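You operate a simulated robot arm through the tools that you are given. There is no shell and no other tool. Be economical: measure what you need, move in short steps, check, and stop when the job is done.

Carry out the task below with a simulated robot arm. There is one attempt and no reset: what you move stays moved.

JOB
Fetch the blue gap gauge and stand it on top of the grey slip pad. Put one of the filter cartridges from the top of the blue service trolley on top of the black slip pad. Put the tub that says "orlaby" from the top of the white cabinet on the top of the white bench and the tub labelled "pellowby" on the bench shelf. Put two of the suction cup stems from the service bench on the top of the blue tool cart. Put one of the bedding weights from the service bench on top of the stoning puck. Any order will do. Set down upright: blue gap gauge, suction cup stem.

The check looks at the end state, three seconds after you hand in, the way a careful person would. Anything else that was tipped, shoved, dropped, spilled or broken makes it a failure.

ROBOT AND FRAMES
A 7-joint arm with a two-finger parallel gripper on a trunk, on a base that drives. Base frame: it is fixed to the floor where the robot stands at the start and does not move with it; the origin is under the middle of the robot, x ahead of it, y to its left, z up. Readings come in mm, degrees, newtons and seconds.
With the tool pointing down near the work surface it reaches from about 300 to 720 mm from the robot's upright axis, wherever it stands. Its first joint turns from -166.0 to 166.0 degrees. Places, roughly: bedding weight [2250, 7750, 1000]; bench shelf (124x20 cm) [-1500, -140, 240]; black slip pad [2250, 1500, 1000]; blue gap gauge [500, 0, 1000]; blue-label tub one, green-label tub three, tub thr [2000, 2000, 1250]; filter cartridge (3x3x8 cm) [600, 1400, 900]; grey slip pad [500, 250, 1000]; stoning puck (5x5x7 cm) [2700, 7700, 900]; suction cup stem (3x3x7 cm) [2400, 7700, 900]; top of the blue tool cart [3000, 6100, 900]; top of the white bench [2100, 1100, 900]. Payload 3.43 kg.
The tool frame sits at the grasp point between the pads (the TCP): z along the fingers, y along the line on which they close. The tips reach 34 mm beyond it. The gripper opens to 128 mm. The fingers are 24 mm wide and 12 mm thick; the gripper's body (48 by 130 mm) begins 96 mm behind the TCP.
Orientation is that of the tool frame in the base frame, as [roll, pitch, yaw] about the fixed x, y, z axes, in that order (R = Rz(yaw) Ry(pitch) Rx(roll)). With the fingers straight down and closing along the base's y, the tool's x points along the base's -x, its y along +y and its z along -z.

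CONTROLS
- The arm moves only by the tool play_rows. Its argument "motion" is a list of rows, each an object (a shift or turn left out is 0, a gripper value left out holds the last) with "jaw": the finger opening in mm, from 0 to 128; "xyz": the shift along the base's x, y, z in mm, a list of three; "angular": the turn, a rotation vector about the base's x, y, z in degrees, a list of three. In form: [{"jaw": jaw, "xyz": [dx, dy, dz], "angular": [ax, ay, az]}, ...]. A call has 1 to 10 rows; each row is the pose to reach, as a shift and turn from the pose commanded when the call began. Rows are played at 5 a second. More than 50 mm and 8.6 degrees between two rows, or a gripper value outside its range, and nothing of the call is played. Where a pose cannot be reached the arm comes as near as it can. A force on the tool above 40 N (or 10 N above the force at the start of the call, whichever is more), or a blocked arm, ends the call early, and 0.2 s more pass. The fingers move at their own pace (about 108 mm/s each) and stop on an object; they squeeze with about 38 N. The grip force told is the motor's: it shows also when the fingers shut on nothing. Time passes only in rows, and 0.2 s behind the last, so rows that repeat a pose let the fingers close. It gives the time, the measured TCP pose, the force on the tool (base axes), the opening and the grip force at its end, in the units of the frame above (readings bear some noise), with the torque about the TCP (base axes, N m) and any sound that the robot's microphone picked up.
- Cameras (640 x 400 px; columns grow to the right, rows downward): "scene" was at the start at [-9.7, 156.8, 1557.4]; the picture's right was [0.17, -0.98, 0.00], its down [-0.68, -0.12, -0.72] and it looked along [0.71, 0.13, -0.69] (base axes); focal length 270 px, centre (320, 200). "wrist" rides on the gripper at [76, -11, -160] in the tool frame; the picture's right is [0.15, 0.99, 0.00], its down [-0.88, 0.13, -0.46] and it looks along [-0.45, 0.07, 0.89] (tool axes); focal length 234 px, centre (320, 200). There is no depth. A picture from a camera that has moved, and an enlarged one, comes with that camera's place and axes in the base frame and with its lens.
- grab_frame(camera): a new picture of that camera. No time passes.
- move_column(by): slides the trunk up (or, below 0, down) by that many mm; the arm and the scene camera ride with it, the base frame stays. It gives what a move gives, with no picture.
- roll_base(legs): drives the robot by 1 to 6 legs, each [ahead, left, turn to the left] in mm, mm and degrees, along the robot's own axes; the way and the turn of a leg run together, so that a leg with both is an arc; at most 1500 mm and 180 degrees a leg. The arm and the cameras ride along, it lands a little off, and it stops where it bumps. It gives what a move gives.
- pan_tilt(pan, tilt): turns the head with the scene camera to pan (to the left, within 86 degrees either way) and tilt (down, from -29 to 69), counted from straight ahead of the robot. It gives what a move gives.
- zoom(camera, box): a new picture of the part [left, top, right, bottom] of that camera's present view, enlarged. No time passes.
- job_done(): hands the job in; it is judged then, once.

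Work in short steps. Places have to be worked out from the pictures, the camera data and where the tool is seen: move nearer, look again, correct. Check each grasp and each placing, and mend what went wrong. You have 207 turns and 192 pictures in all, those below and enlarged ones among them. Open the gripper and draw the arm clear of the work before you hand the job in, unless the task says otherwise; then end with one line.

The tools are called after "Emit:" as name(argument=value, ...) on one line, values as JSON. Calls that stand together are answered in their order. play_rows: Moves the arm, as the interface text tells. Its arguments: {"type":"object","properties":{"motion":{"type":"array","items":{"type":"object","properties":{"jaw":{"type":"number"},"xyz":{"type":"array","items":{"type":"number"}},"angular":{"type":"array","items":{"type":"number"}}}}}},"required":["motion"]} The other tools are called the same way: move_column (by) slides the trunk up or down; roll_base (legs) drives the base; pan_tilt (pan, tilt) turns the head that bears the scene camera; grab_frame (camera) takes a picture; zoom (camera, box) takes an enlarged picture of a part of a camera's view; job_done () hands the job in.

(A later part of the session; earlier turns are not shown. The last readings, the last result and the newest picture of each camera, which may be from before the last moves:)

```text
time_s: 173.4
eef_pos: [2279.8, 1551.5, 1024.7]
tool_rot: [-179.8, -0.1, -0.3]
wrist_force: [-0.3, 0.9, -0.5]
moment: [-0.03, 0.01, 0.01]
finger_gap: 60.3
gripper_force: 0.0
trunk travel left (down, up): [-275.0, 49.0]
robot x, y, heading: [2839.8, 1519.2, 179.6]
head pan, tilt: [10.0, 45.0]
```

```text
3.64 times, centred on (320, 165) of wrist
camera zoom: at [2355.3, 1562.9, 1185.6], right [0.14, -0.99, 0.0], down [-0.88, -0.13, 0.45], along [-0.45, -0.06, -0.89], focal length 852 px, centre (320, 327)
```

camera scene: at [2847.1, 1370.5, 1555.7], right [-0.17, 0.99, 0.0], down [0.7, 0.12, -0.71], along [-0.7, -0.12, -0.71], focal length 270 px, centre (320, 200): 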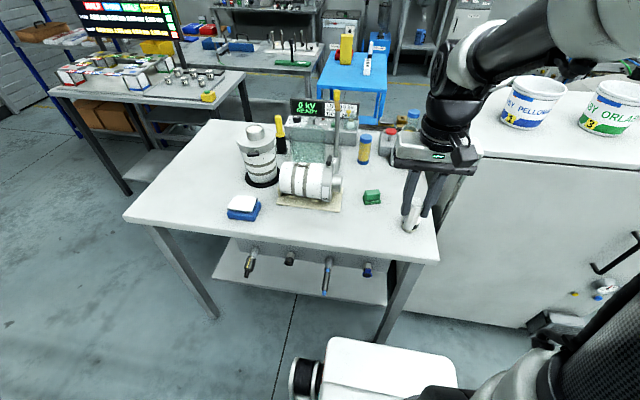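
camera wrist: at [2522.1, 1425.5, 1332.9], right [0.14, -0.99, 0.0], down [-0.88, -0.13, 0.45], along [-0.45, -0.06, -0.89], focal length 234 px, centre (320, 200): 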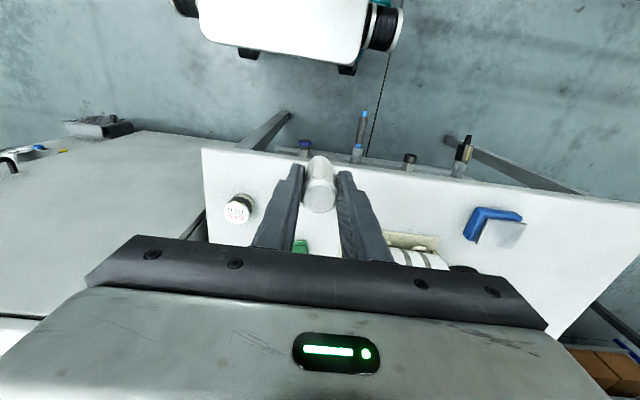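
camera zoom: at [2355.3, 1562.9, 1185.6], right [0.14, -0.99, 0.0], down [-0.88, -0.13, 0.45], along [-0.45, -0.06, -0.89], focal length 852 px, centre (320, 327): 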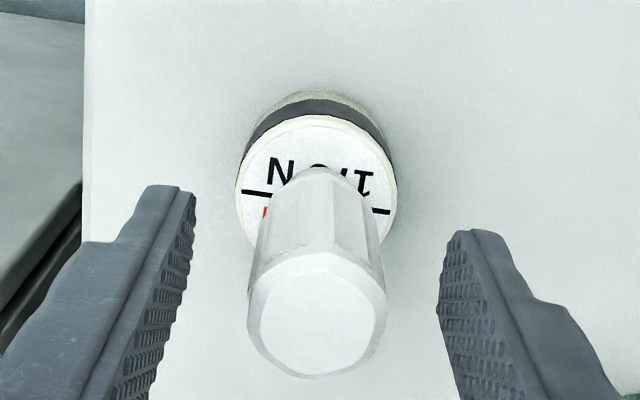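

Cartridge stands on the black pad. Rising clear and looking at the tubs on the cabinet.

Emit:
play_rows(motion=[{"xyz": [0, 0, 45]}, {"xyz": [0, 0, 90]}, {"xyz": [0, 0, 135]}, {"xyz": [0, 0, 180]}, {"xyz": [20, -20, 215]}, {"xyz": [60, -40, 225]}, {"xyz": [100, -60, 230]}, {"xyz": [140, -80, 235]}])

Emit:
pan_tilt(pan=-55, tilt=30)

Emit:
grab_frame(camera="scene")

Emit:
grab_frame(camera="wrist")

```text
time_s: 175.2
eef_pos: [2421.2, 1472.1, 1260.7]
tool_rot: [-179.9, -0.1, -0.4]
wrist_force: [0.0, 0.3, -0.8]
moment: [0.02, 0.01, 0.02]
finger_gap: 60.0
gripper_force: 0.0
trunk travel left (down, up): [-275.0, 49.0]
robot x, y, heading: [2836.2, 1522.9, 179.6]
head pan, tilt: [10.0, 45.0]
```

```text
time_s: 176.5
eef_pos: [2420.6, 1472.1, 1261.0]
tool_rot: [-179.9, -0.1, -0.3]
wrist_force: [-0.2, 0.0, 0.6]
moment: [0.01, 0.02, 0.0]
finger_gap: 59.9
gripper_force: 0.1
trunk travel left (down, up): [-275.0, 49.0]
robot x, y, heading: [2836.3, 1522.4, 179.4]
head pan, tilt: [-55.0, 30.0]
```

```text
115 pictures are left
camera scene: at [2875.9, 1458.4, 1578.2], right [0.82, 0.57, 0.0], down [0.28, -0.41, -0.87], along [-0.49, 0.71, -0.5], focal length 270 px, centre (320, 200)
```

scene: 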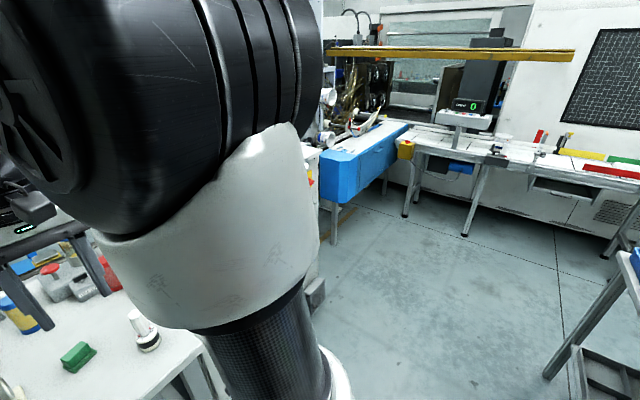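

```text
114 pictures are left
camera wrist: at [2495.0, 1483.3, 1420.6], right [0.14, -0.99, 0.0], down [-0.88, -0.13, 0.45], along [-0.45, -0.06, -0.89], focal length 234 px, centre (320, 200)
```

wrist: 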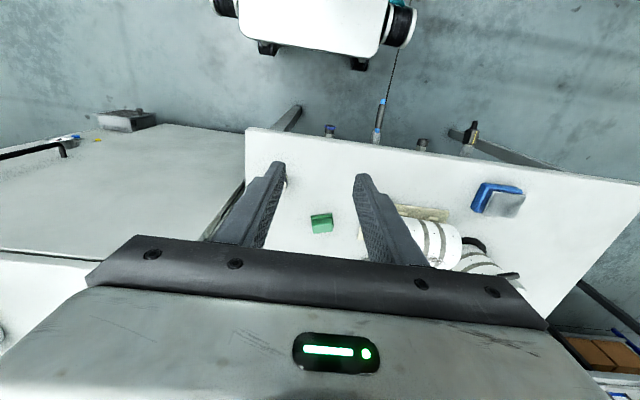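

I'll raise the hand, strafe right to y≈2150 and then look at the cabinet top.

Emit:
play_rows(motion=[{"xyz": [10, 0, 40], "jaw": 100}, {"xyz": [20, 0, 80]}, {"xyz": [30, 0, 110]}])

Emit:
roll_base(legs=[[0, -630, 0.4]])

Emit:
pan_tilt(pan=10, tilt=35)

Emit:
grab_frame(camera="scene")

Emit:
grab_frame(camera="wrist")

```text
time_s: 177.3
eef_pos: [2452.3, 1471.1, 1370.0]
tool_rot: [-179.9, -0.3, -0.4]
wrist_force: [-0.2, 0.2, 0.7]
moment: [-0.02, -0.03, 0.02]
finger_gap: 100.1
gripper_force: 0.1
trunk travel left (down, up): [-275.0, 49.0]
robot x, y, heading: [2836.1, 1519.6, 179.6]
head pan, tilt: [-55.0, 30.0]
```

```text
time_s: 183.8
eef_pos: [2452.3, 2098.4, 1370.1]
tool_rot: [-179.9, -0.1, 0.1]
wrist_force: [-0.7, 0.1, 0.5]
moment: [0.02, 0.04, 0.02]
finger_gap: 100.1
gripper_force: 0.0
trunk travel left (down, up): [-275.0, 49.0]
robot x, y, heading: [2839.0, 2154.5, -180.0]
head pan, tilt: [-55.0, 30.0]
```

```text
time_s: 185.2
eef_pos: [2453.7, 2099.2, 1370.0]
tool_rot: [-179.9, -0.1, 0.1]
wrist_force: [0.7, 0.3, -0.6]
moment: [0.01, 0.02, 0.04]
finger_gap: 100.2
gripper_force: 0.0
trunk travel left (down, up): [-275.0, 49.0]
robot x, y, heading: [2838.8, 2151.1, -179.7]
head pan, tilt: [10.0, 35.0]
```

```text
113 pictures are left
camera scene: at [2843.6, 1999.6, 1570.5], right [-0.17, 0.98, 0.0], down [0.56, 0.1, -0.82], along [-0.81, -0.14, -0.57], focal length 270 px, centre (320, 200)
```

scene: 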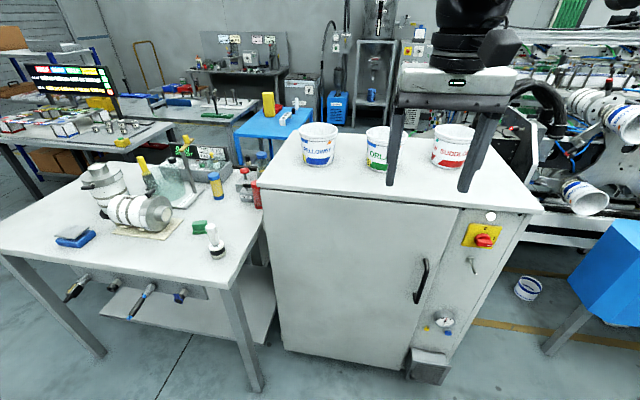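

```text
112 pictures are left
camera wrist: at [2528.5, 2110.5, 1530.9], right [0.15, -0.99, 0.0], down [-0.88, -0.13, 0.45], along [-0.45, -0.07, -0.89], focal length 234 px, centre (320, 200)
```

wrist: 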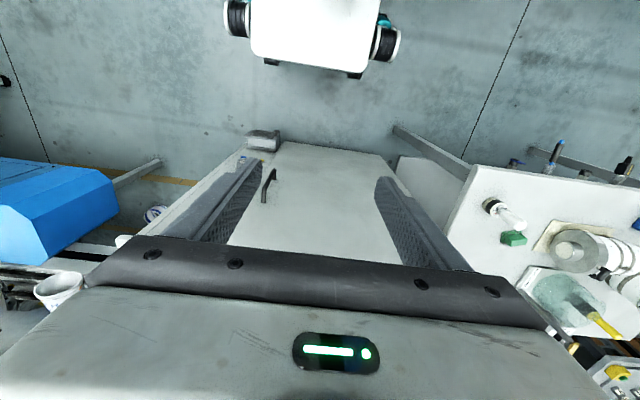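

Emit:
zoom(camera="scene", box=[280, 110, 480, 235])

```text
3.20 times, centred on (380, 172) of scene
camera zoom: at [2843.6, 1999.6, 1570.5], right [-0.17, 0.98, 0.0], down [0.56, 0.1, -0.82], along [-0.81, -0.14, -0.57], focal length 864 px, centre (128, 288)
```

zoom: 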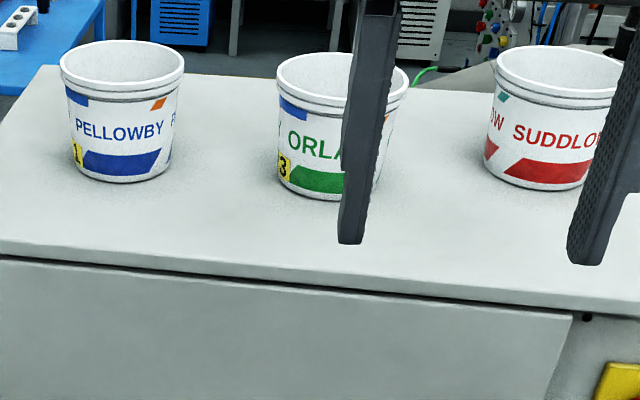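

The tubs are open; I'll grip the wall of the orlaby tub (rim about z 1255). Driving 220 mm closer and bringing the hand above its near-y wall.

Emit:
roll_base(legs=[[220, 0, 0]])

Emit:
grab_frame(camera="scene")

Emit:
grab_frame(camera="wrist")

```text
time_s: 186.9
eef_pos: [2231.5, 2097.9, 1370.0]
tool_rot: [-180.0, -0.1, 0.0]
wrist_force: [-0.9, 0.1, -1.0]
moment: [-0.02, -0.01, -0.03]
finger_gap: 100.0
gripper_force: 0.1
trunk travel left (down, up): [-275.0, 49.0]
robot x, y, heading: [2622.3, 2151.9, -179.7]
head pan, tilt: [10.0, 35.0]
```

```text
110 pictures are left
camera scene: at [2622.5, 1999.2, 1570.4], right [-0.18, 0.98, 0.0], down [0.56, 0.1, -0.82], along [-0.81, -0.14, -0.57], focal length 270 px, centre (320, 200)
```

scene: 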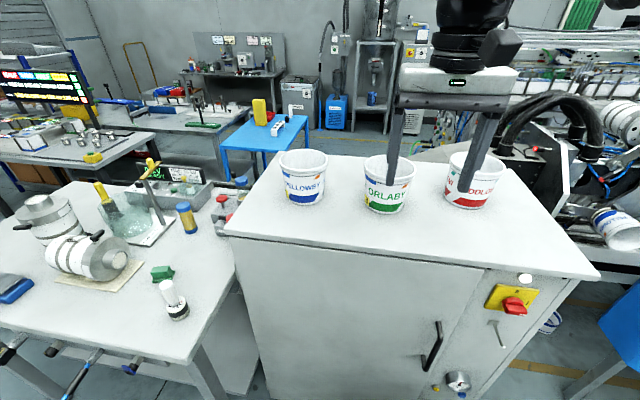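

```text
109 pictures are left
camera wrist: at [2307.3, 2109.7, 1530.8], right [0.15, -0.99, 0.0], down [-0.88, -0.13, 0.45], along [-0.45, -0.07, -0.89], focal length 234 px, centre (320, 200)
```

wrist: 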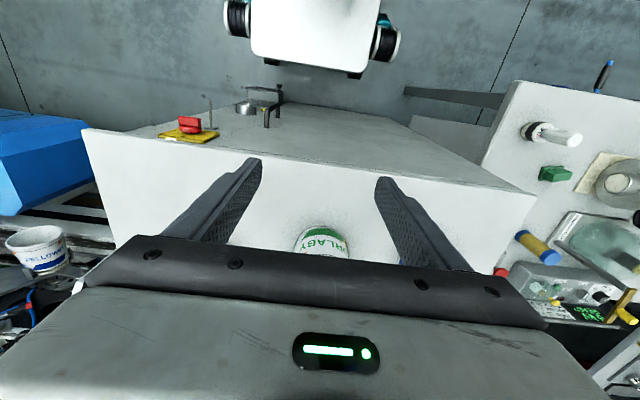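

Orlaby centre at about [1997, 2068], rim z≈1258. Moving the hand above its low-y wall.

Emit:
play_rows(motion=[{"xyz": [-40, -16, 0], "jaw": 60}, {"xyz": [-80, -32, 0]}, {"xyz": [-120, -48, 0]}, {"xyz": [-160, -64, 0]}, {"xyz": [-200, -80, 0]}, {"xyz": [-234, -93, -10]}, {"xyz": [-234, -93, -50]}, {"xyz": [-234, -93, -50]}])

Emit:
grab_frame(camera="wrist")

Emit:
zoom(camera="scene", box=[320, 120, 480, 230])

```text
time_s: 188.7
eef_pos: [2000.8, 2006.2, 1320.3]
tool_rot: [-179.8, -0.1, 0.2]
wrist_force: [-0.4, -0.2, 0.0]
moment: [0.01, -0.04, -0.02]
finger_gap: 59.8
gripper_force: 0.1
out of reach, approached as far as the arm can: row 6, 7, 8
trunk travel left (down, up): [-275.0, 49.0]
robot x, y, heading: [2614.5, 2152.1, -180.0]
head pan, tilt: [10.0, 35.0]
```

```text
108 pictures are left
camera wrist: at [2076.5, 2018.7, 1480.1], right [0.15, -0.99, 0.0], down [-0.88, -0.13, 0.45], along [-0.45, -0.07, -0.89], focal length 234 px, centre (320, 200)
```

wrist: 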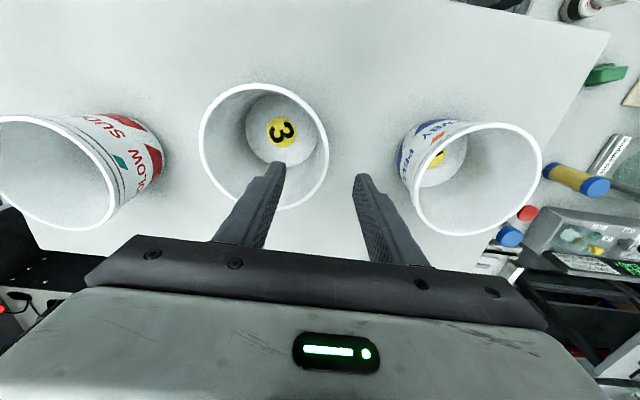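

```text
3.64 times, centred on (400, 175) of scene
camera zoom: at [2622.6, 1999.1, 1570.5], right [-0.18, 0.98, 0.0], down [0.56, 0.1, -0.82], along [-0.81, -0.14, -0.57], focal length 981 px, centre (29, 291)
```

zoom: 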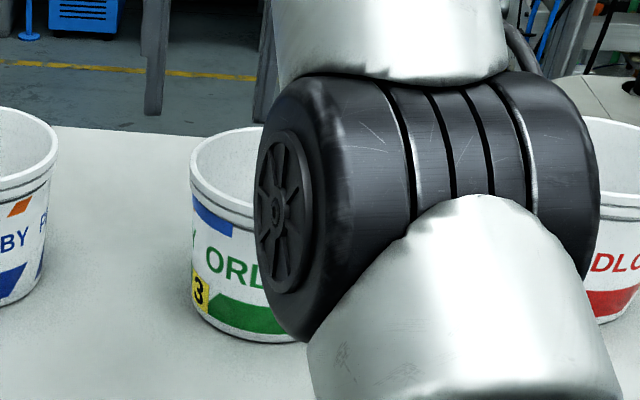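

At the edge of reach. I'll pull the hand back 90 mm and drive 80 mm closer.

Emit:
play_rows(motion=[{"xyz": [40, 0, 10]}, {"xyz": [80, 0, 10]}, {"xyz": [92, 0, 10]}])

Emit:
roll_base(legs=[[80, 0, 0]])

Emit:
grab_frame(camera="wrist")

```text
time_s: 189.5
eef_pos: [2092.4, 2006.3, 1328.6]
tool_rot: [-179.9, -0.1, 0.1]
wrist_force: [0.6, -0.4, 0.1]
moment: [0.01, 0.0, -0.02]
finger_gap: 60.1
gripper_force: 0.1
trunk travel left (down, up): [-275.0, 49.0]
robot x, y, heading: [2620.6, 2150.9, -179.6]
head pan, tilt: [10.0, 35.0]
```

```text
time_s: 190.5
eef_pos: [2058.5, 2009.6, 1327.7]
tool_rot: [-179.8, -0.1, -0.4]
wrist_force: [0.4, -0.4, 0.1]
moment: [0.01, 0.01, 0.02]
finger_gap: 60.0
gripper_force: 0.0
trunk travel left (down, up): [-275.0, 49.0]
robot x, y, heading: [2586.2, 2152.5, 179.7]
head pan, tilt: [10.0, 35.0]
stopped in leg 1: the robot was blocked; the commanded pose is now the measured one
```

```text
106 pictures are left
camera wrist: at [2132.7, 2020.3, 1488.2], right [0.14, -0.99, 0.0], down [-0.88, -0.13, 0.45], along [-0.45, -0.06, -0.89], focal length 234 px, centre (320, 200)
```

wrist: 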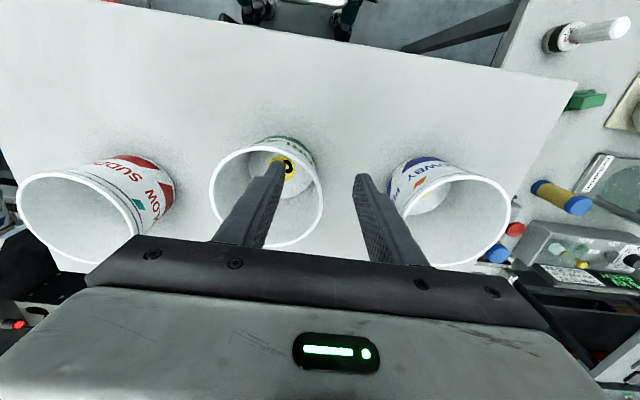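

The base touched something at 2586; backing off 10 mm. Reach should suffice now.

Emit:
roll_base(legs=[[-10, 0, 0]])

Emit:
play_rows(motion=[{"xyz": [-30, -4, 0]}, {"xyz": [-57, -8, 0]}, {"xyz": [-57, -8, -30]}, {"xyz": [-57, -8, -45]}, {"xyz": [-57, -8, -45]}])

Emit:
grab_frame(camera="wrist")

```text
time_s: 191.2
eef_pos: [2065.6, 2008.7, 1327.8]
tool_rot: [-179.9, -0.2, -0.4]
wrist_force: [-0.4, 0.8, 0.5]
moment: [0.0, 0.01, -0.03]
finger_gap: 59.9
gripper_force: 0.2
trunk travel left (down, up): [-275.0, 49.0]
robot x, y, heading: [2595.8, 2154.9, 179.7]
head pan, tilt: [10.0, 35.0]
```

```text
time_s: 192.4
eef_pos: [2008.6, 2000.8, 1282.8]
tool_rot: [-179.7, -0.2, -0.4]
wrist_force: [0.2, 0.6, 0.9]
moment: [0.02, -0.01, -0.04]
finger_gap: 60.0
gripper_force: 0.0
trunk travel left (down, up): [-275.0, 49.0]
robot x, y, heading: [2594.0, 2152.3, 179.9]
head pan, tilt: [10.0, 35.0]
```

```text
105 pictures are left
camera wrist: at [2084.4, 2012.3, 1443.0], right [0.14, -0.99, 0.0], down [-0.88, -0.13, 0.45], along [-0.45, -0.06, -0.89], focal length 234 px, centre (320, 200)
```

wrist: 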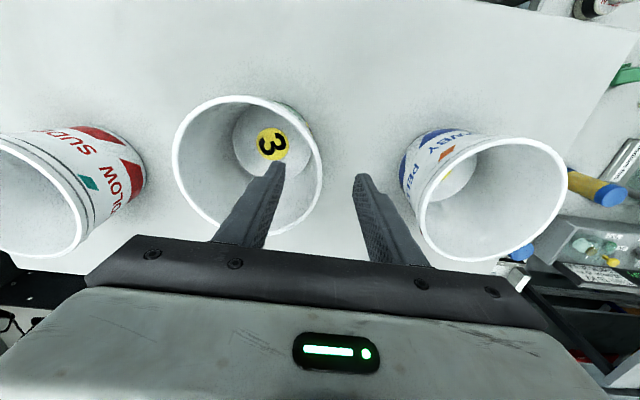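

The rim edge sits midway between the fingers. Lowering 38 mm and closing on the wall.

Emit:
play_rows(motion=[{"xyz": [4, 0, -20]}, {"xyz": [4, 0, -38]}, {"xyz": [4, 0, -38], "jaw": 30}, {"xyz": [4, 0, -38], "jaw": 12}, {"xyz": [4, 0, -38], "jaw": 2}, {"xyz": [4, 0, -38], "jaw": 2}, {"xyz": [4, 0, -38], "jaw": 2}])

Emit:
grab_frame(camera="wrist")

```text
time_s: 194.0
eef_pos: [2012.6, 2001.4, 1245.2]
tool_rot: [-179.7, -0.1, -0.3]
wrist_force: [-3.7, 2.1, 16.4]
moment: [1.83, -0.03, 0.43]
finger_gap: 7.0
gripper_force: 37.7
trunk travel left (down, up): [-275.0, 49.0]
robot x, y, heading: [2594.2, 2153.1, 180.0]
head pan, tilt: [10.0, 35.0]
```

```text
104 pictures are left
camera wrist: at [2088.6, 2012.7, 1406.0], right [0.14, -0.99, 0.0], down [-0.88, -0.13, 0.45], along [-0.45, -0.06, -0.89], focal length 234 px, centre (320, 200)
```

wrist: 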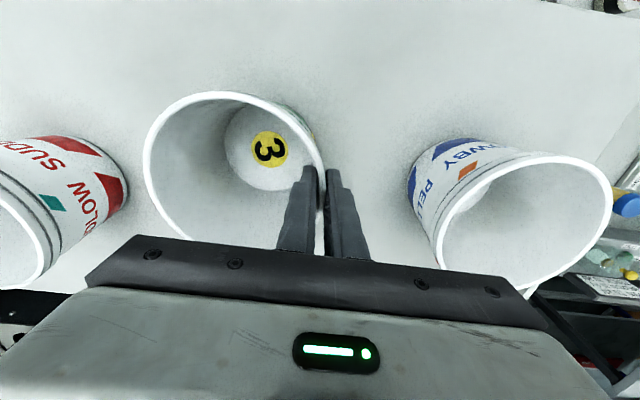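

Gripped (7 mm). Lifting slowly.

Emit:
play_rows(motion=[{"xyz": [0, 0, 5]}, {"xyz": [0, 0, 20]}, {"xyz": [0, 0, 45]}, {"xyz": [0, 0, 75]}, {"xyz": [0, 0, 75]}])

Emit:
grab_frame(camera="wrist")

Emit:
grab_frame(camera="scene")

```text
time_s: 195.2
eef_pos: [2014.1, 2000.6, 1318.1]
tool_rot: [-179.8, -0.2, -0.2]
wrist_force: [1.0, 0.5, -0.1]
moment: [-0.01, 0.03, 0.0]
finger_gap: 3.8
gripper_force: 38.1
trunk travel left (down, up): [-275.0, 49.0]
robot x, y, heading: [2596.6, 2149.9, 179.6]
head pan, tilt: [10.0, 35.0]
```

```text
103 pictures are left
camera wrist: at [2088.9, 2012.0, 1479.5], right [0.14, -0.99, 0.0], down [-0.88, -0.13, 0.45], along [-0.45, -0.06, -0.89], focal length 234 px, centre (320, 200)
```

wrist: 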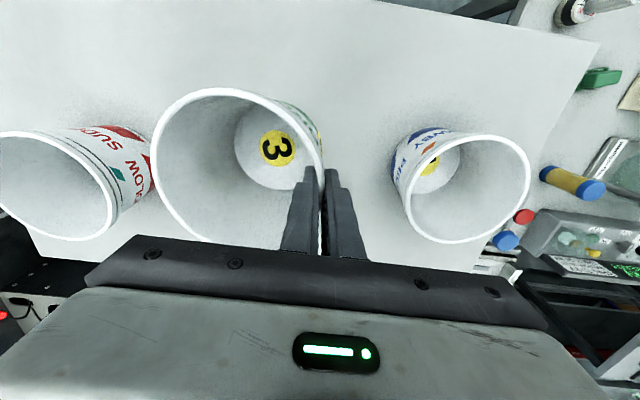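

```text
102 pictures are left
camera scene: at [2597.2, 1997.9, 1570.4], right [-0.17, 0.99, 0.0], down [0.57, 0.1, -0.82], along [-0.81, -0.14, -0.57], focal length 270 px, centre (320, 200)
```

scene: 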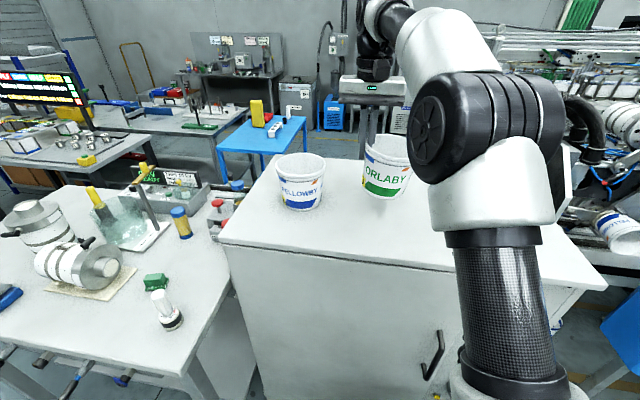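

Lifted. Retracting the hand, backing off the cabinet, and strafing down to the free end of the white bench.

Emit:
play_rows(motion=[{"xyz": [40, 0, 15]}, {"xyz": [80, 0, 25]}, {"xyz": [120, 0, 30]}, {"xyz": [160, 0, 30]}, {"xyz": [200, 0, 30]}, {"xyz": [200, 0, 30]}])

Emit:
roll_base(legs=[[-245, 0, 0], [0, 1250, 0]])

Emit:
pan_tilt(pan=15, tilt=45)

Emit:
grab_frame(camera="scene")

Emit:
grab_frame(camera="wrist")

```text
time_s: 196.6
eef_pos: [2214.5, 2001.4, 1348.4]
tool_rot: [-179.8, -0.3, -0.3]
wrist_force: [0.0, -0.8, 0.2]
moment: [0.0, 0.02, 0.04]
finger_gap: 4.2
gripper_force: 38.2
trunk travel left (down, up): [-275.0, 49.0]
robot x, y, heading: [2596.2, 2149.9, 179.8]
head pan, tilt: [10.0, 35.0]
```

```text
time_s: 210.3
eef_pos: [2458.3, 733.8, 1349.8]
tool_rot: [-179.8, -0.2, 0.1]
wrist_force: [-0.5, 0.6, -0.1]
moment: [-0.02, 0.0, 0.0]
finger_gap: 4.1
gripper_force: 38.1
trunk travel left (down, up): [-275.0, 49.0]
robot x, y, heading: [2837.0, 884.0, -179.8]
head pan, tilt: [10.0, 35.0]
```

```text
time_s: 211.1
eef_pos: [2458.0, 734.9, 1350.6]
tool_rot: [-179.8, -0.3, 0.1]
wrist_force: [0.0, 0.8, -0.7]
moment: [-0.05, -0.02, 0.04]
finger_gap: 3.8
gripper_force: 38.1
trunk travel left (down, up): [-275.0, 49.0]
robot x, y, heading: [2837.1, 888.1, -179.8]
head pan, tilt: [15.0, 45.0]
```

```text
101 pictures are left
camera scene: at [2849.9, 729.9, 1555.7], right [-0.26, 0.96, 0.0], down [0.68, 0.19, -0.71], along [-0.68, -0.19, -0.71], focal length 270 px, centre (320, 200)
```

scene: 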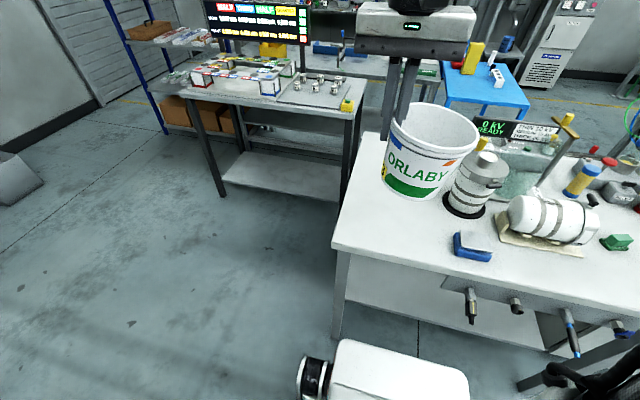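

```text
100 pictures are left
camera wrist: at [2532.9, 746.7, 1509.8], right [0.15, -0.99, 0.0], down [-0.88, -0.13, 0.45], along [-0.45, -0.06, -0.89], focal length 234 px, centre (320, 200)
```

wrist: 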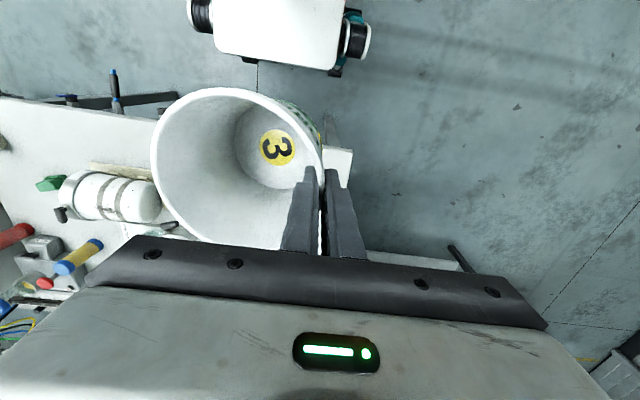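

Free space around [2250, 790]. Moving the tub over it and lowering partway.

Emit:
play_rows(motion=[{"xyz": [-45, 0, 0]}, {"xyz": [-90, 0, 0]}, {"xyz": [-135, 0, 0]}, {"xyz": [-180, 0, -15]}, {"xyz": [-208, 0, -50]}, {"xyz": [-208, 0, -95]}, {"xyz": [-208, 0, -140]}, {"xyz": [-208, 0, -185]}, {"xyz": [-208, 0, -230]}, {"xyz": [-208, 0, -270]}])

Emit:
zoom(camera="scene", box=[320, 120, 480, 260])

Emit:
grab_frame(camera="wrist")

```text
time_s: 213.3
eef_pos: [2250.1, 735.4, 1078.1]
tool_rot: [-179.8, -0.3, 0.0]
wrist_force: [0.6, 0.8, 0.0]
moment: [-0.03, -0.01, -0.03]
finger_gap: 3.9
gripper_force: 37.8
trunk travel left (down, up): [-275.0, 49.0]
robot x, y, heading: [2838.3, 888.3, -180.0]
head pan, tilt: [15.0, 45.0]
```

```text
2.86 times, centred on (400, 190) of scene
camera zoom: at [2849.8, 729.9, 1555.7], right [-0.26, 0.96, 0.0], down [0.68, 0.19, -0.71], along [-0.68, -0.19, -0.71], focal length 771 px, centre (91, 229)
```

zoom: 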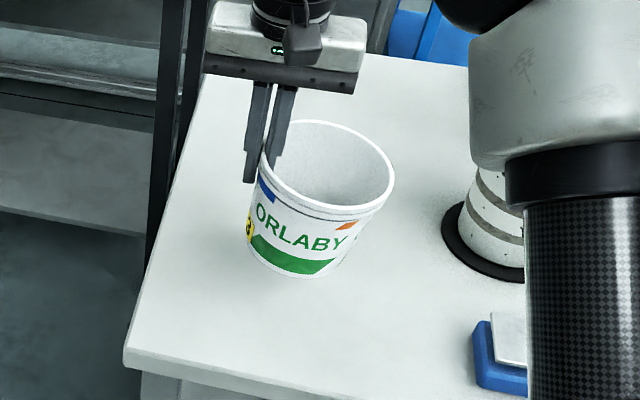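

```text
98 pictures are left
camera wrist: at [2324.5, 746.0, 1238.5], right [0.15, -0.99, 0.0], down [-0.88, -0.13, 0.45], along [-0.45, -0.06, -0.89], focal length 234 px, centre (320, 200)
```

wrist: 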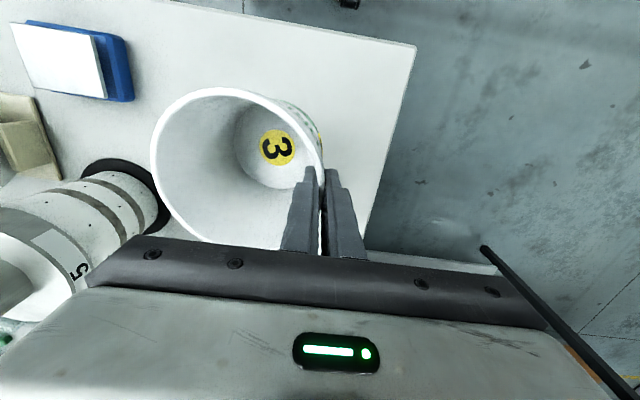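

Tub is slightly tilted by its tapered wall; I'll tilt the tool 4° to level it and lower to near contact.

Emit:
play_rows(motion=[{"xyz": [0, 0, -20], "angular": [4, 0, 0]}, {"xyz": [0, 0, -40], "angular": [4, 0, 0]}, {"xyz": [0, 0, -50], "angular": [4, 0, 0]}, {"xyz": [0, 0, -50], "angular": [4, 0, 0]}])

Emit:
zoom(camera="scene", box=[340, 140, 440, 230])

```text
time_s: 214.3
eef_pos: [2248.4, 735.7, 1027.6]
tool_rot: [-175.8, -0.1, 0.2]
wrist_force: [-0.3, -0.1, 0.1]
moment: [-0.02, 0.01, -0.02]
finger_gap: 3.7
gripper_force: 38.0
trunk travel left (down, up): [-275.0, 49.0]
robot x, y, heading: [2837.9, 885.5, -179.8]
head pan, tilt: [15.0, 45.0]
```

```text
4.44 times, centred on (390, 185) of scene
camera zoom: at [2849.9, 729.9, 1555.6], right [-0.26, 0.96, 0.0], down [0.68, 0.19, -0.71], along [-0.68, -0.19, -0.71], focal length 1199 px, centre (9, 267)
```

zoom: 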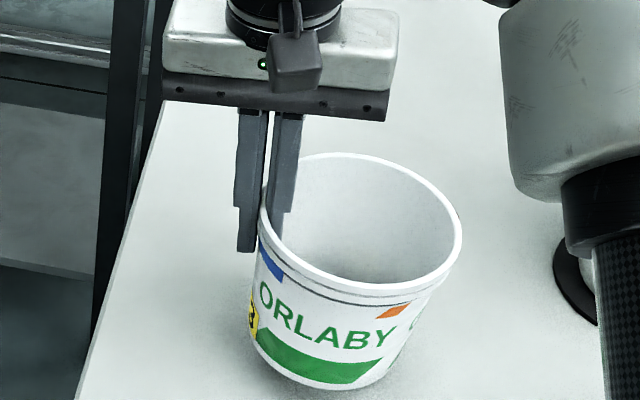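

Emit:
play_rows(motion=[{"xyz": [0, 0, -3]}, {"xyz": [0, 0, -6]}, {"xyz": [0, 0, -8]}, {"xyz": [0, 0, -8]}])

```text
time_s: 215.3
eef_pos: [2249.4, 734.5, 1020.1]
tool_rot: [-175.9, -0.3, 0.1]
wrist_force: [0.2, 0.3, -1.1]
moment: [-0.02, -0.02, 0.0]
finger_gap: 3.8
gripper_force: 38.1
trunk travel left (down, up): [-275.0, 49.0]
robot x, y, heading: [2839.8, 893.1, -179.8]
head pan, tilt: [15.0, 45.0]
```

Emit:
play_rows(motion=[{"xyz": [0, 0, -3]}, {"xyz": [0, 0, -6]}, {"xyz": [0, 0, -6]}])

Emit:
zoom(camera="scene", box=[340, 150, 440, 240])

```text
time_s: 216.1
eef_pos: [2250.2, 734.7, 1014.6]
tool_rot: [-175.8, -0.2, 0.1]
wrist_force: [-0.4, 0.4, -0.5]
moment: [-0.05, -0.01, -0.02]
finger_gap: 3.6
gripper_force: 37.8
trunk travel left (down, up): [-275.0, 49.0]
robot x, y, heading: [2834.4, 888.6, -180.0]
head pan, tilt: [15.0, 45.0]
```

```text
4.44 times, centred on (390, 195) of scene
camera zoom: at [2849.9, 729.9, 1555.6], right [-0.26, 0.96, 0.0], down [0.68, 0.19, -0.71], along [-0.68, -0.19, -0.71], focal length 1199 px, centre (9, 222)
```

zoom: 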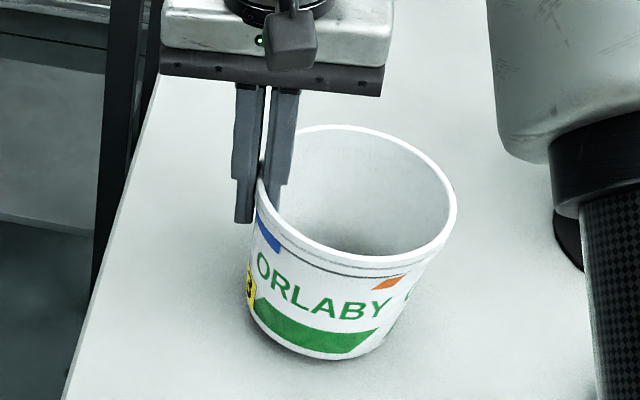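

Emit:
play_rows(motion=[{"xyz": [0, 0, -2]}, {"xyz": [0, 0, -4]}, {"xyz": [0, 0, -4]}, {"xyz": [0, 0, -4]}])

```text
time_s: 217.1
eef_pos: [2249.3, 736.0, 1010.7]
tool_rot: [-175.9, -0.2, 0.1]
wrist_force: [0.7, 0.3, 0.2]
moment: [0.0, -0.02, 0.0]
finger_gap: 3.7
gripper_force: 38.5
trunk travel left (down, up): [-275.0, 49.0]
robot x, y, heading: [2838.6, 890.1, -179.6]
head pan, tilt: [15.0, 45.0]
```

Emit:
play_rows(motion=[{"xyz": [0, 0, -2]}, {"xyz": [0, 0, -4]}, {"xyz": [0, 0, -6]}, {"xyz": [0, 0, -6]}])

Emit:
zoom(camera="scene", box=[340, 150, 440, 240])

```text
time_s: 218.1
eef_pos: [2250.1, 734.7, 1006.3]
tool_rot: [-175.8, -0.1, 0.1]
wrist_force: [1.0, -1.7, 8.4]
moment: [0.8, -0.15, -0.11]
finger_gap: 4.1
gripper_force: 37.9
trunk travel left (down, up): [-275.0, 49.0]
robot x, y, heading: [2842.8, 887.6, -179.7]
head pan, tilt: [15.0, 45.0]
```

```text
4.44 times, centred on (390, 195) of scene
camera zoom: at [2850.7, 729.9, 1555.7], right [-0.26, 0.96, 0.0], down [0.68, 0.19, -0.71], along [-0.68, -0.19, -0.71], focal length 1199 px, centre (9, 222)
```

zoom: 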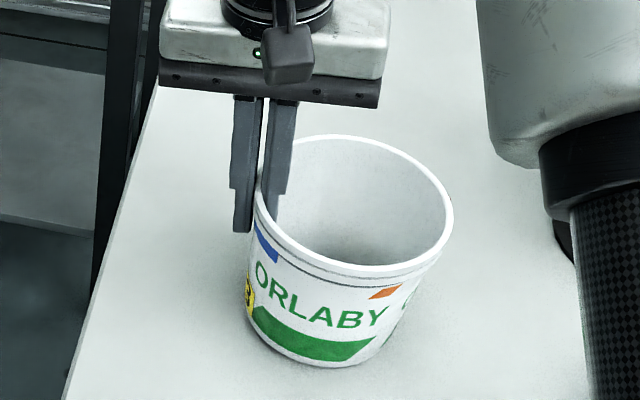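

Contact on the far edge. Opening slowly to let it settle.

Emit:
play_rows(motion=[{"jaw": 4}, {"jaw": 6}, {"jaw": 9}, {"jaw": 14}, {"jaw": 24}, {"jaw": 40}, {"jaw": 50}])

Emit:
play_rows(motion=[{"xyz": [0, 0, 40]}, {"xyz": [0, 0, 80]}, {"xyz": [0, 0, 125]}, {"xyz": [0, 0, 170], "angular": [-4, 0, 0]}, {"xyz": [40, 0, 195], "angular": [-4, 0, 0]}, {"xyz": [85, 0, 200], "angular": [-4, 0, 0]}, {"xyz": [130, 0, 210], "angular": [-4, 0, 0]}, {"xyz": [170, 20, 220], "angular": [-4, 0, 0]}, {"xyz": [200, 50, 230], "angular": [-4, 0, 0]}, {"xyz": [200, 90, 250], "angular": [-4, 0, 0]}])

Emit:
grab_frame(camera="scene")

```text
time_s: 219.7
eef_pos: [2249.6, 735.9, 1004.0]
tool_rot: [-175.8, -0.1, 0.1]
wrist_force: [0.3, 0.1, 0.2]
moment: [0.01, 0.02, -0.03]
finger_gap: 50.1
gripper_force: 0.0
trunk travel left (down, up): [-275.0, 49.0]
robot x, y, heading: [2838.9, 887.2, -179.6]
head pan, tilt: [15.0, 45.0]
```

```text
time_s: 221.9
eef_pos: [2451.0, 825.7, 1255.5]
tool_rot: [-179.8, -0.1, 0.2]
wrist_force: [-0.4, -0.3, 0.1]
moment: [0.03, -0.02, 0.02]
finger_gap: 50.1
gripper_force: 0.0
trunk travel left (down, up): [-275.0, 49.0]
robot x, y, heading: [2838.6, 890.2, -179.7]
head pan, tilt: [15.0, 45.0]
```

```text
94 pictures are left
camera scene: at [2850.1, 730.1, 1555.6], right [-0.26, 0.96, 0.0], down [0.68, 0.19, -0.71], along [-0.68, -0.19, -0.71], focal length 270 px, centre (320, 200)
```

scene: 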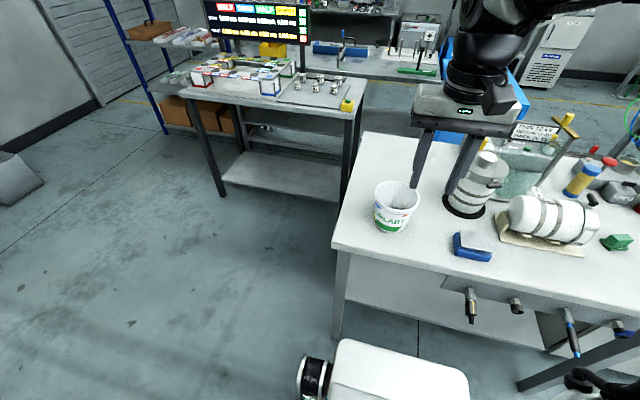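

Orlaby tub is done. Next I explore toward the service bench (y≈7700) via the east aisle: back down to y≈-1150, then east.

Emit:
roll_base(legs=[[0, 1400, 0], [0, 680, 0], [-1100, 0, 0], [0, 0, -90]])

Emit:
pan_tilt(pan=0, tilt=15)

Emit:
grab_frame(camera="scene")

Emit:
pan_tilt(pan=-50, tilt=20)

Emit:
grab_frame(camera="scene")

```text
time_s: 251.2
eef_pos: [3899.1, -783.2, 1255.0]
tool_rot: [-179.7, -0.1, -90.0]
wrist_force: [-0.2, -0.6, 0.5]
moment: [0.01, -0.01, 0.01]
finger_gap: 50.1
gripper_force: 0.1
trunk travel left (down, up): [-275.0, 49.0]
robot x, y, heading: [3960.3, -1175.6, 90.2]
head pan, tilt: [15.0, 45.0]
```

```text
time_s: 252.2
eef_pos: [3898.7, -783.6, 1254.6]
tool_rot: [-179.8, -0.2, -90.0]
wrist_force: [-0.8, 0.5, -0.4]
moment: [-0.01, 0.0, 0.01]
finger_gap: 49.9
gripper_force: 0.1
trunk travel left (down, up): [-275.0, 49.0]
robot x, y, heading: [3962.2, -1172.3, 90.2]
head pan, tilt: [0.0, 15.0]
```

```text
93 pictures are left
camera scene: at [3820.9, -1165.6, 1602.4], right [1.0, 0.0, 0.0], down [0.0, -0.26, -0.97], along [0.0, 0.97, -0.26], focal length 270 px, centre (320, 200)
```

scene: 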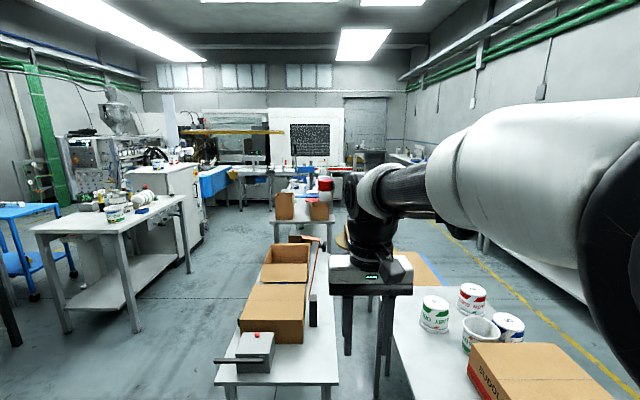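

```text
time_s: 253.3
eef_pos: [3899.8, -782.1, 1255.0]
tool_rot: [-179.8, -0.3, -90.1]
wrist_force: [0.1, 0.0, -0.6]
moment: [0.02, -0.01, 0.02]
finger_gap: 50.1
gripper_force: 0.2
trunk travel left (down, up): [-275.0, 49.0]
robot x, y, heading: [3959.9, -1171.8, 90.2]
head pan, tilt: [-50.0, 20.0]
```

```text
92 pictures are left
camera scene: at [3892.3, -1199.0, 1594.3], right [0.64, -0.76, 0.0], down [-0.26, -0.22, -0.94], along [0.72, 0.61, -0.34], focal length 270 px, centre (320, 200)
```

scene: 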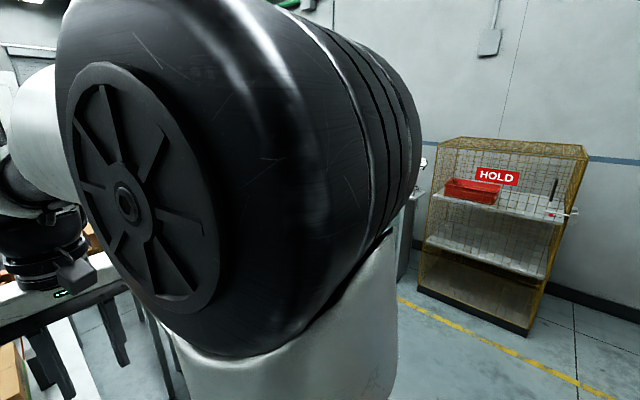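

The east aisle (yellow line at x≈5790) leads north. Strafing to x≈5350 and looking.

Emit:
roll_base(legs=[[0, -1400, 0]])

Emit:
pan_tilt(pan=20, tilt=20)

Emit:
grab_frame(camera="scene")

```text
time_s: 266.9
eef_pos: [5288.4, -773.8, 1256.4]
tool_rot: [-179.8, -0.1, -89.4]
wrist_force: [0.2, 0.2, -0.7]
moment: [-0.03, -0.02, -0.01]
finger_gap: 49.9
gripper_force: 0.0
trunk travel left (down, up): [-275.0, 49.0]
robot x, y, heading: [5355.4, -1165.5, 90.7]
head pan, tilt: [-50.0, 20.0]
```

```text
time_s: 268.3
eef_pos: [5289.8, -771.8, 1255.7]
tool_rot: [-179.7, -0.2, -89.4]
wrist_force: [0.6, 0.3, -0.5]
moment: [-0.01, 0.0, -0.01]
finger_gap: 49.9
gripper_force: 0.1
trunk travel left (down, up): [-275.0, 49.0]
robot x, y, heading: [5357.1, -1158.1, 90.7]
head pan, tilt: [20.0, 20.0]
```

```text
91 pictures are left
camera scene: at [5183.3, -1163.8, 1594.3], right [0.94, 0.35, 0.0], down [0.12, -0.32, -0.94], along [-0.33, 0.88, -0.34], focal length 270 px, centre (320, 200)
```

scene: 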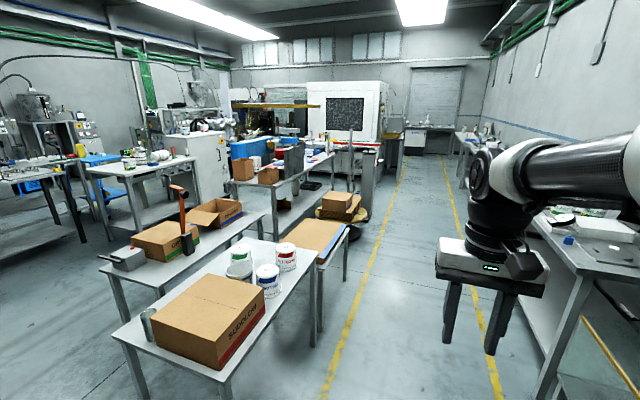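

A clear marked aisle at x≈5290 runs north. Driving up to y≈4900 and looking.

Emit:
roll_base(legs=[[0, 65, -0.7], [1500, 0, 0], [1500, 0, 0], [1500, 0, 0], [1500, 0, 0]])

Emit:
pan_tilt(pan=30, tilt=20)

Emit:
grab_frame(camera="scene")

```text
time_s: 297.7
eef_pos: [5099.8, 5210.2, 1254.8]
tool_rot: [-179.9, -0.2, -87.7]
wrist_force: [0.0, -0.6, -0.1]
moment: [-0.01, 0.02, -0.01]
finger_gap: 49.9
gripper_force: 0.1
trunk travel left (down, up): [-275.0, 49.0]
robot x, y, heading: [5179.0, 4820.7, 92.6]
head pan, tilt: [20.0, 20.0]
```

```text
time_s: 298.4
eef_pos: [5100.0, 5209.9, 1255.2]
tool_rot: [-179.8, -0.2, -87.7]
wrist_force: [-0.5, 0.0, 0.0]
moment: [0.03, 0.04, -0.01]
finger_gap: 50.0
gripper_force: 0.1
trunk travel left (down, up): [-275.0, 49.0]
robot x, y, heading: [5179.9, 4824.3, 92.3]
head pan, tilt: [30.0, 20.0]
```

```text
90 pictures are left
camera scene: at [4990.4, 4809.1, 1594.3], right [0.84, 0.54, 0.0], down [0.18, -0.29, -0.94], along [-0.5, 0.79, -0.34], focal length 270 px, centre (320, 200)
```

scene: 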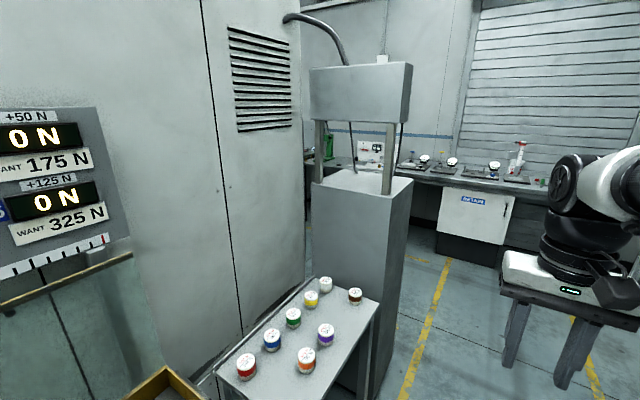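

Emit:
roll_base(legs=[[0, -130, -2.4], [1400, 0, 0]])

Emit:
pan_tilt(pan=55, tilt=20)

Emit:
grab_frame(camera="scene")

```text
time_s: 307.0
eef_pos: [5254.9, 6627.0, 1255.1]
tool_rot: [-179.8, -0.2, -90.5]
wrist_force: [0.7, -0.1, 0.6]
moment: [0.01, -0.03, 0.01]
finger_gap: 50.0
gripper_force: 0.1
trunk travel left (down, up): [-275.0, 49.0]
robot x, y, heading: [5313.9, 6235.7, 89.6]
head pan, tilt: [30.0, 20.0]
```

```text
time_s: 307.9
eef_pos: [5254.1, 6625.7, 1255.6]
tool_rot: [-179.8, -0.2, -90.5]
wrist_force: [-0.2, -0.3, -1.5]
moment: [0.0, 0.02, 0.01]
finger_gap: 50.0
gripper_force: 0.0
trunk travel left (down, up): [-275.0, 49.0]
robot x, y, heading: [5314.3, 6236.6, 89.4]
head pan, tilt: [55.0, 20.0]
```

```text
89 pictures are left
camera scene: at [5095.9, 6204.5, 1594.3], right [0.58, 0.81, 0.0], down [0.28, -0.2, -0.94], along [-0.77, 0.55, -0.34], focal length 270 px, centre (320, 200)
```

scene: 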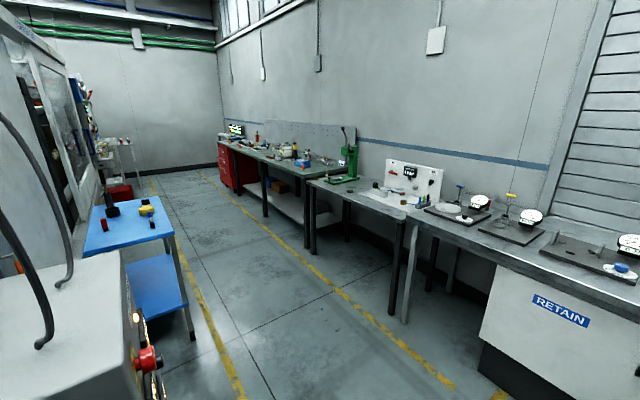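

The corridor with the blue tool cart (left) and service bench (right) is visible. Entering it facing the bench (+y) and strafing west.

Emit:
roll_base(legs=[[740, 0, 0.5], [0, 1400, 0], [0, 1200, 0]])

Emit:
pan_tilt(pan=10, tilt=40)

Emit:
grab_frame(camera="scene")

Emit:
grab_frame(camera="wrist")

```text
time_s: 336.6
eef_pos: [2641.1, 7331.6, 1255.1]
tool_rot: [-179.8, -0.3, -89.7]
wrist_force: [-0.7, -0.4, 0.5]
moment: [-0.04, 0.0, 0.0]
finger_gap: 50.0
gripper_force: 0.1
trunk travel left (down, up): [-275.0, 49.0]
robot x, y, heading: [2704.9, 6946.0, 90.5]
head pan, tilt: [55.0, 20.0]
```

```text
time_s: 337.7
eef_pos: [2639.7, 7331.2, 1255.8]
tool_rot: [-179.8, -0.2, -89.7]
wrist_force: [0.0, -0.3, 0.2]
moment: [0.0, 0.02, 0.02]
finger_gap: 50.2
gripper_force: 0.1
trunk travel left (down, up): [-275.0, 49.0]
robot x, y, heading: [2703.7, 6939.1, 90.3]
head pan, tilt: [10.0, 40.0]
```

```text
88 pictures are left
camera scene: at [2548.5, 6937.8, 1562.9], right [0.98, 0.18, 0.0], down [0.12, -0.63, -0.77], along [-0.14, 0.75, -0.64], focal length 270 px, centre (320, 200)
```

scene: 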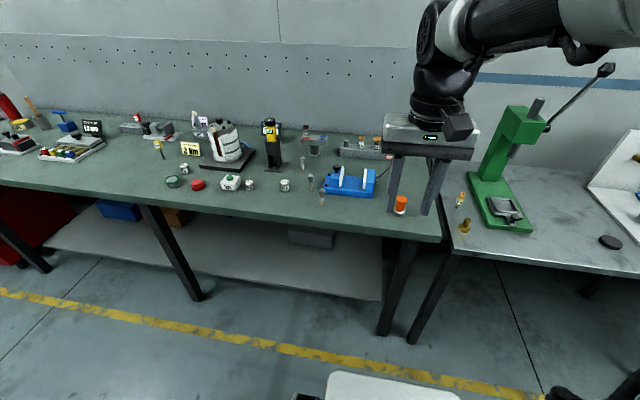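

```text
87 pictures are left
camera wrist: at [2650.5, 7256.9, 1415.8], right [-0.99, -0.15, 0.0], down [-0.14, 0.88, 0.45], along [-0.07, 0.45, -0.89], focal length 234 px, centre (320, 200)
```

wrist: 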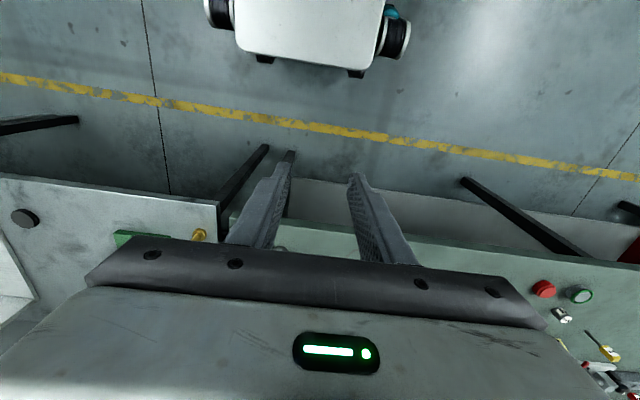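

Emit:
zoom(camera="scene", box=[140, 110, 300, 210])

Emit:
zoom(camera="scene", box=[270, 120, 480, 240])

```text
4.00 times, centred on (220, 160) of scene
camera zoom: at [2548.5, 6937.8, 1562.9], right [0.98, 0.18, 0.0], down [0.12, -0.63, -0.77], along [-0.14, 0.75, -0.64], focal length 1079 px, centre (720, 360)
```

zoom: 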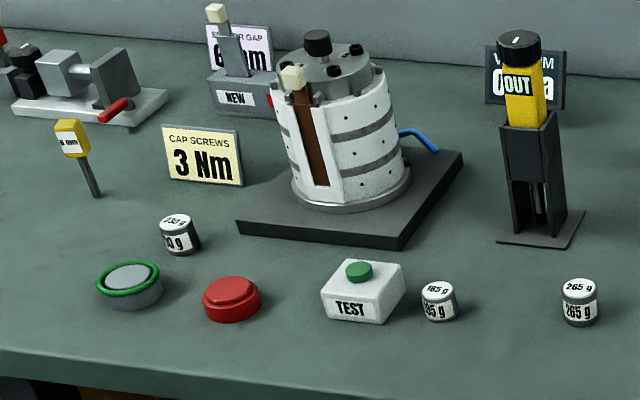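

```text
3.05 times, centred on (375, 180) of scene
camera zoom: at [2548.5, 6937.8, 1562.9], right [0.98, 0.18, 0.0], down [0.12, -0.63, -0.77], along [-0.14, 0.75, -0.64], focal length 822 px, centre (152, 261)
```

zoom: 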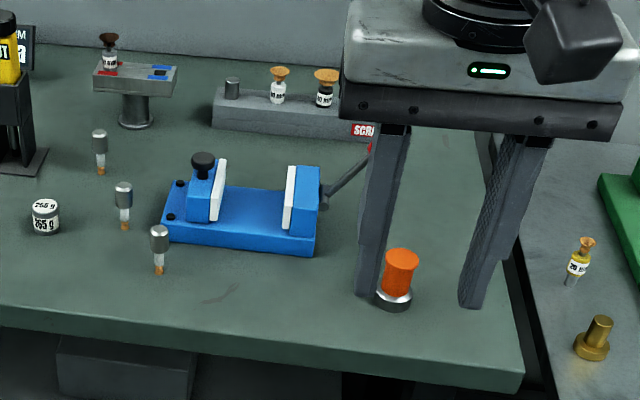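

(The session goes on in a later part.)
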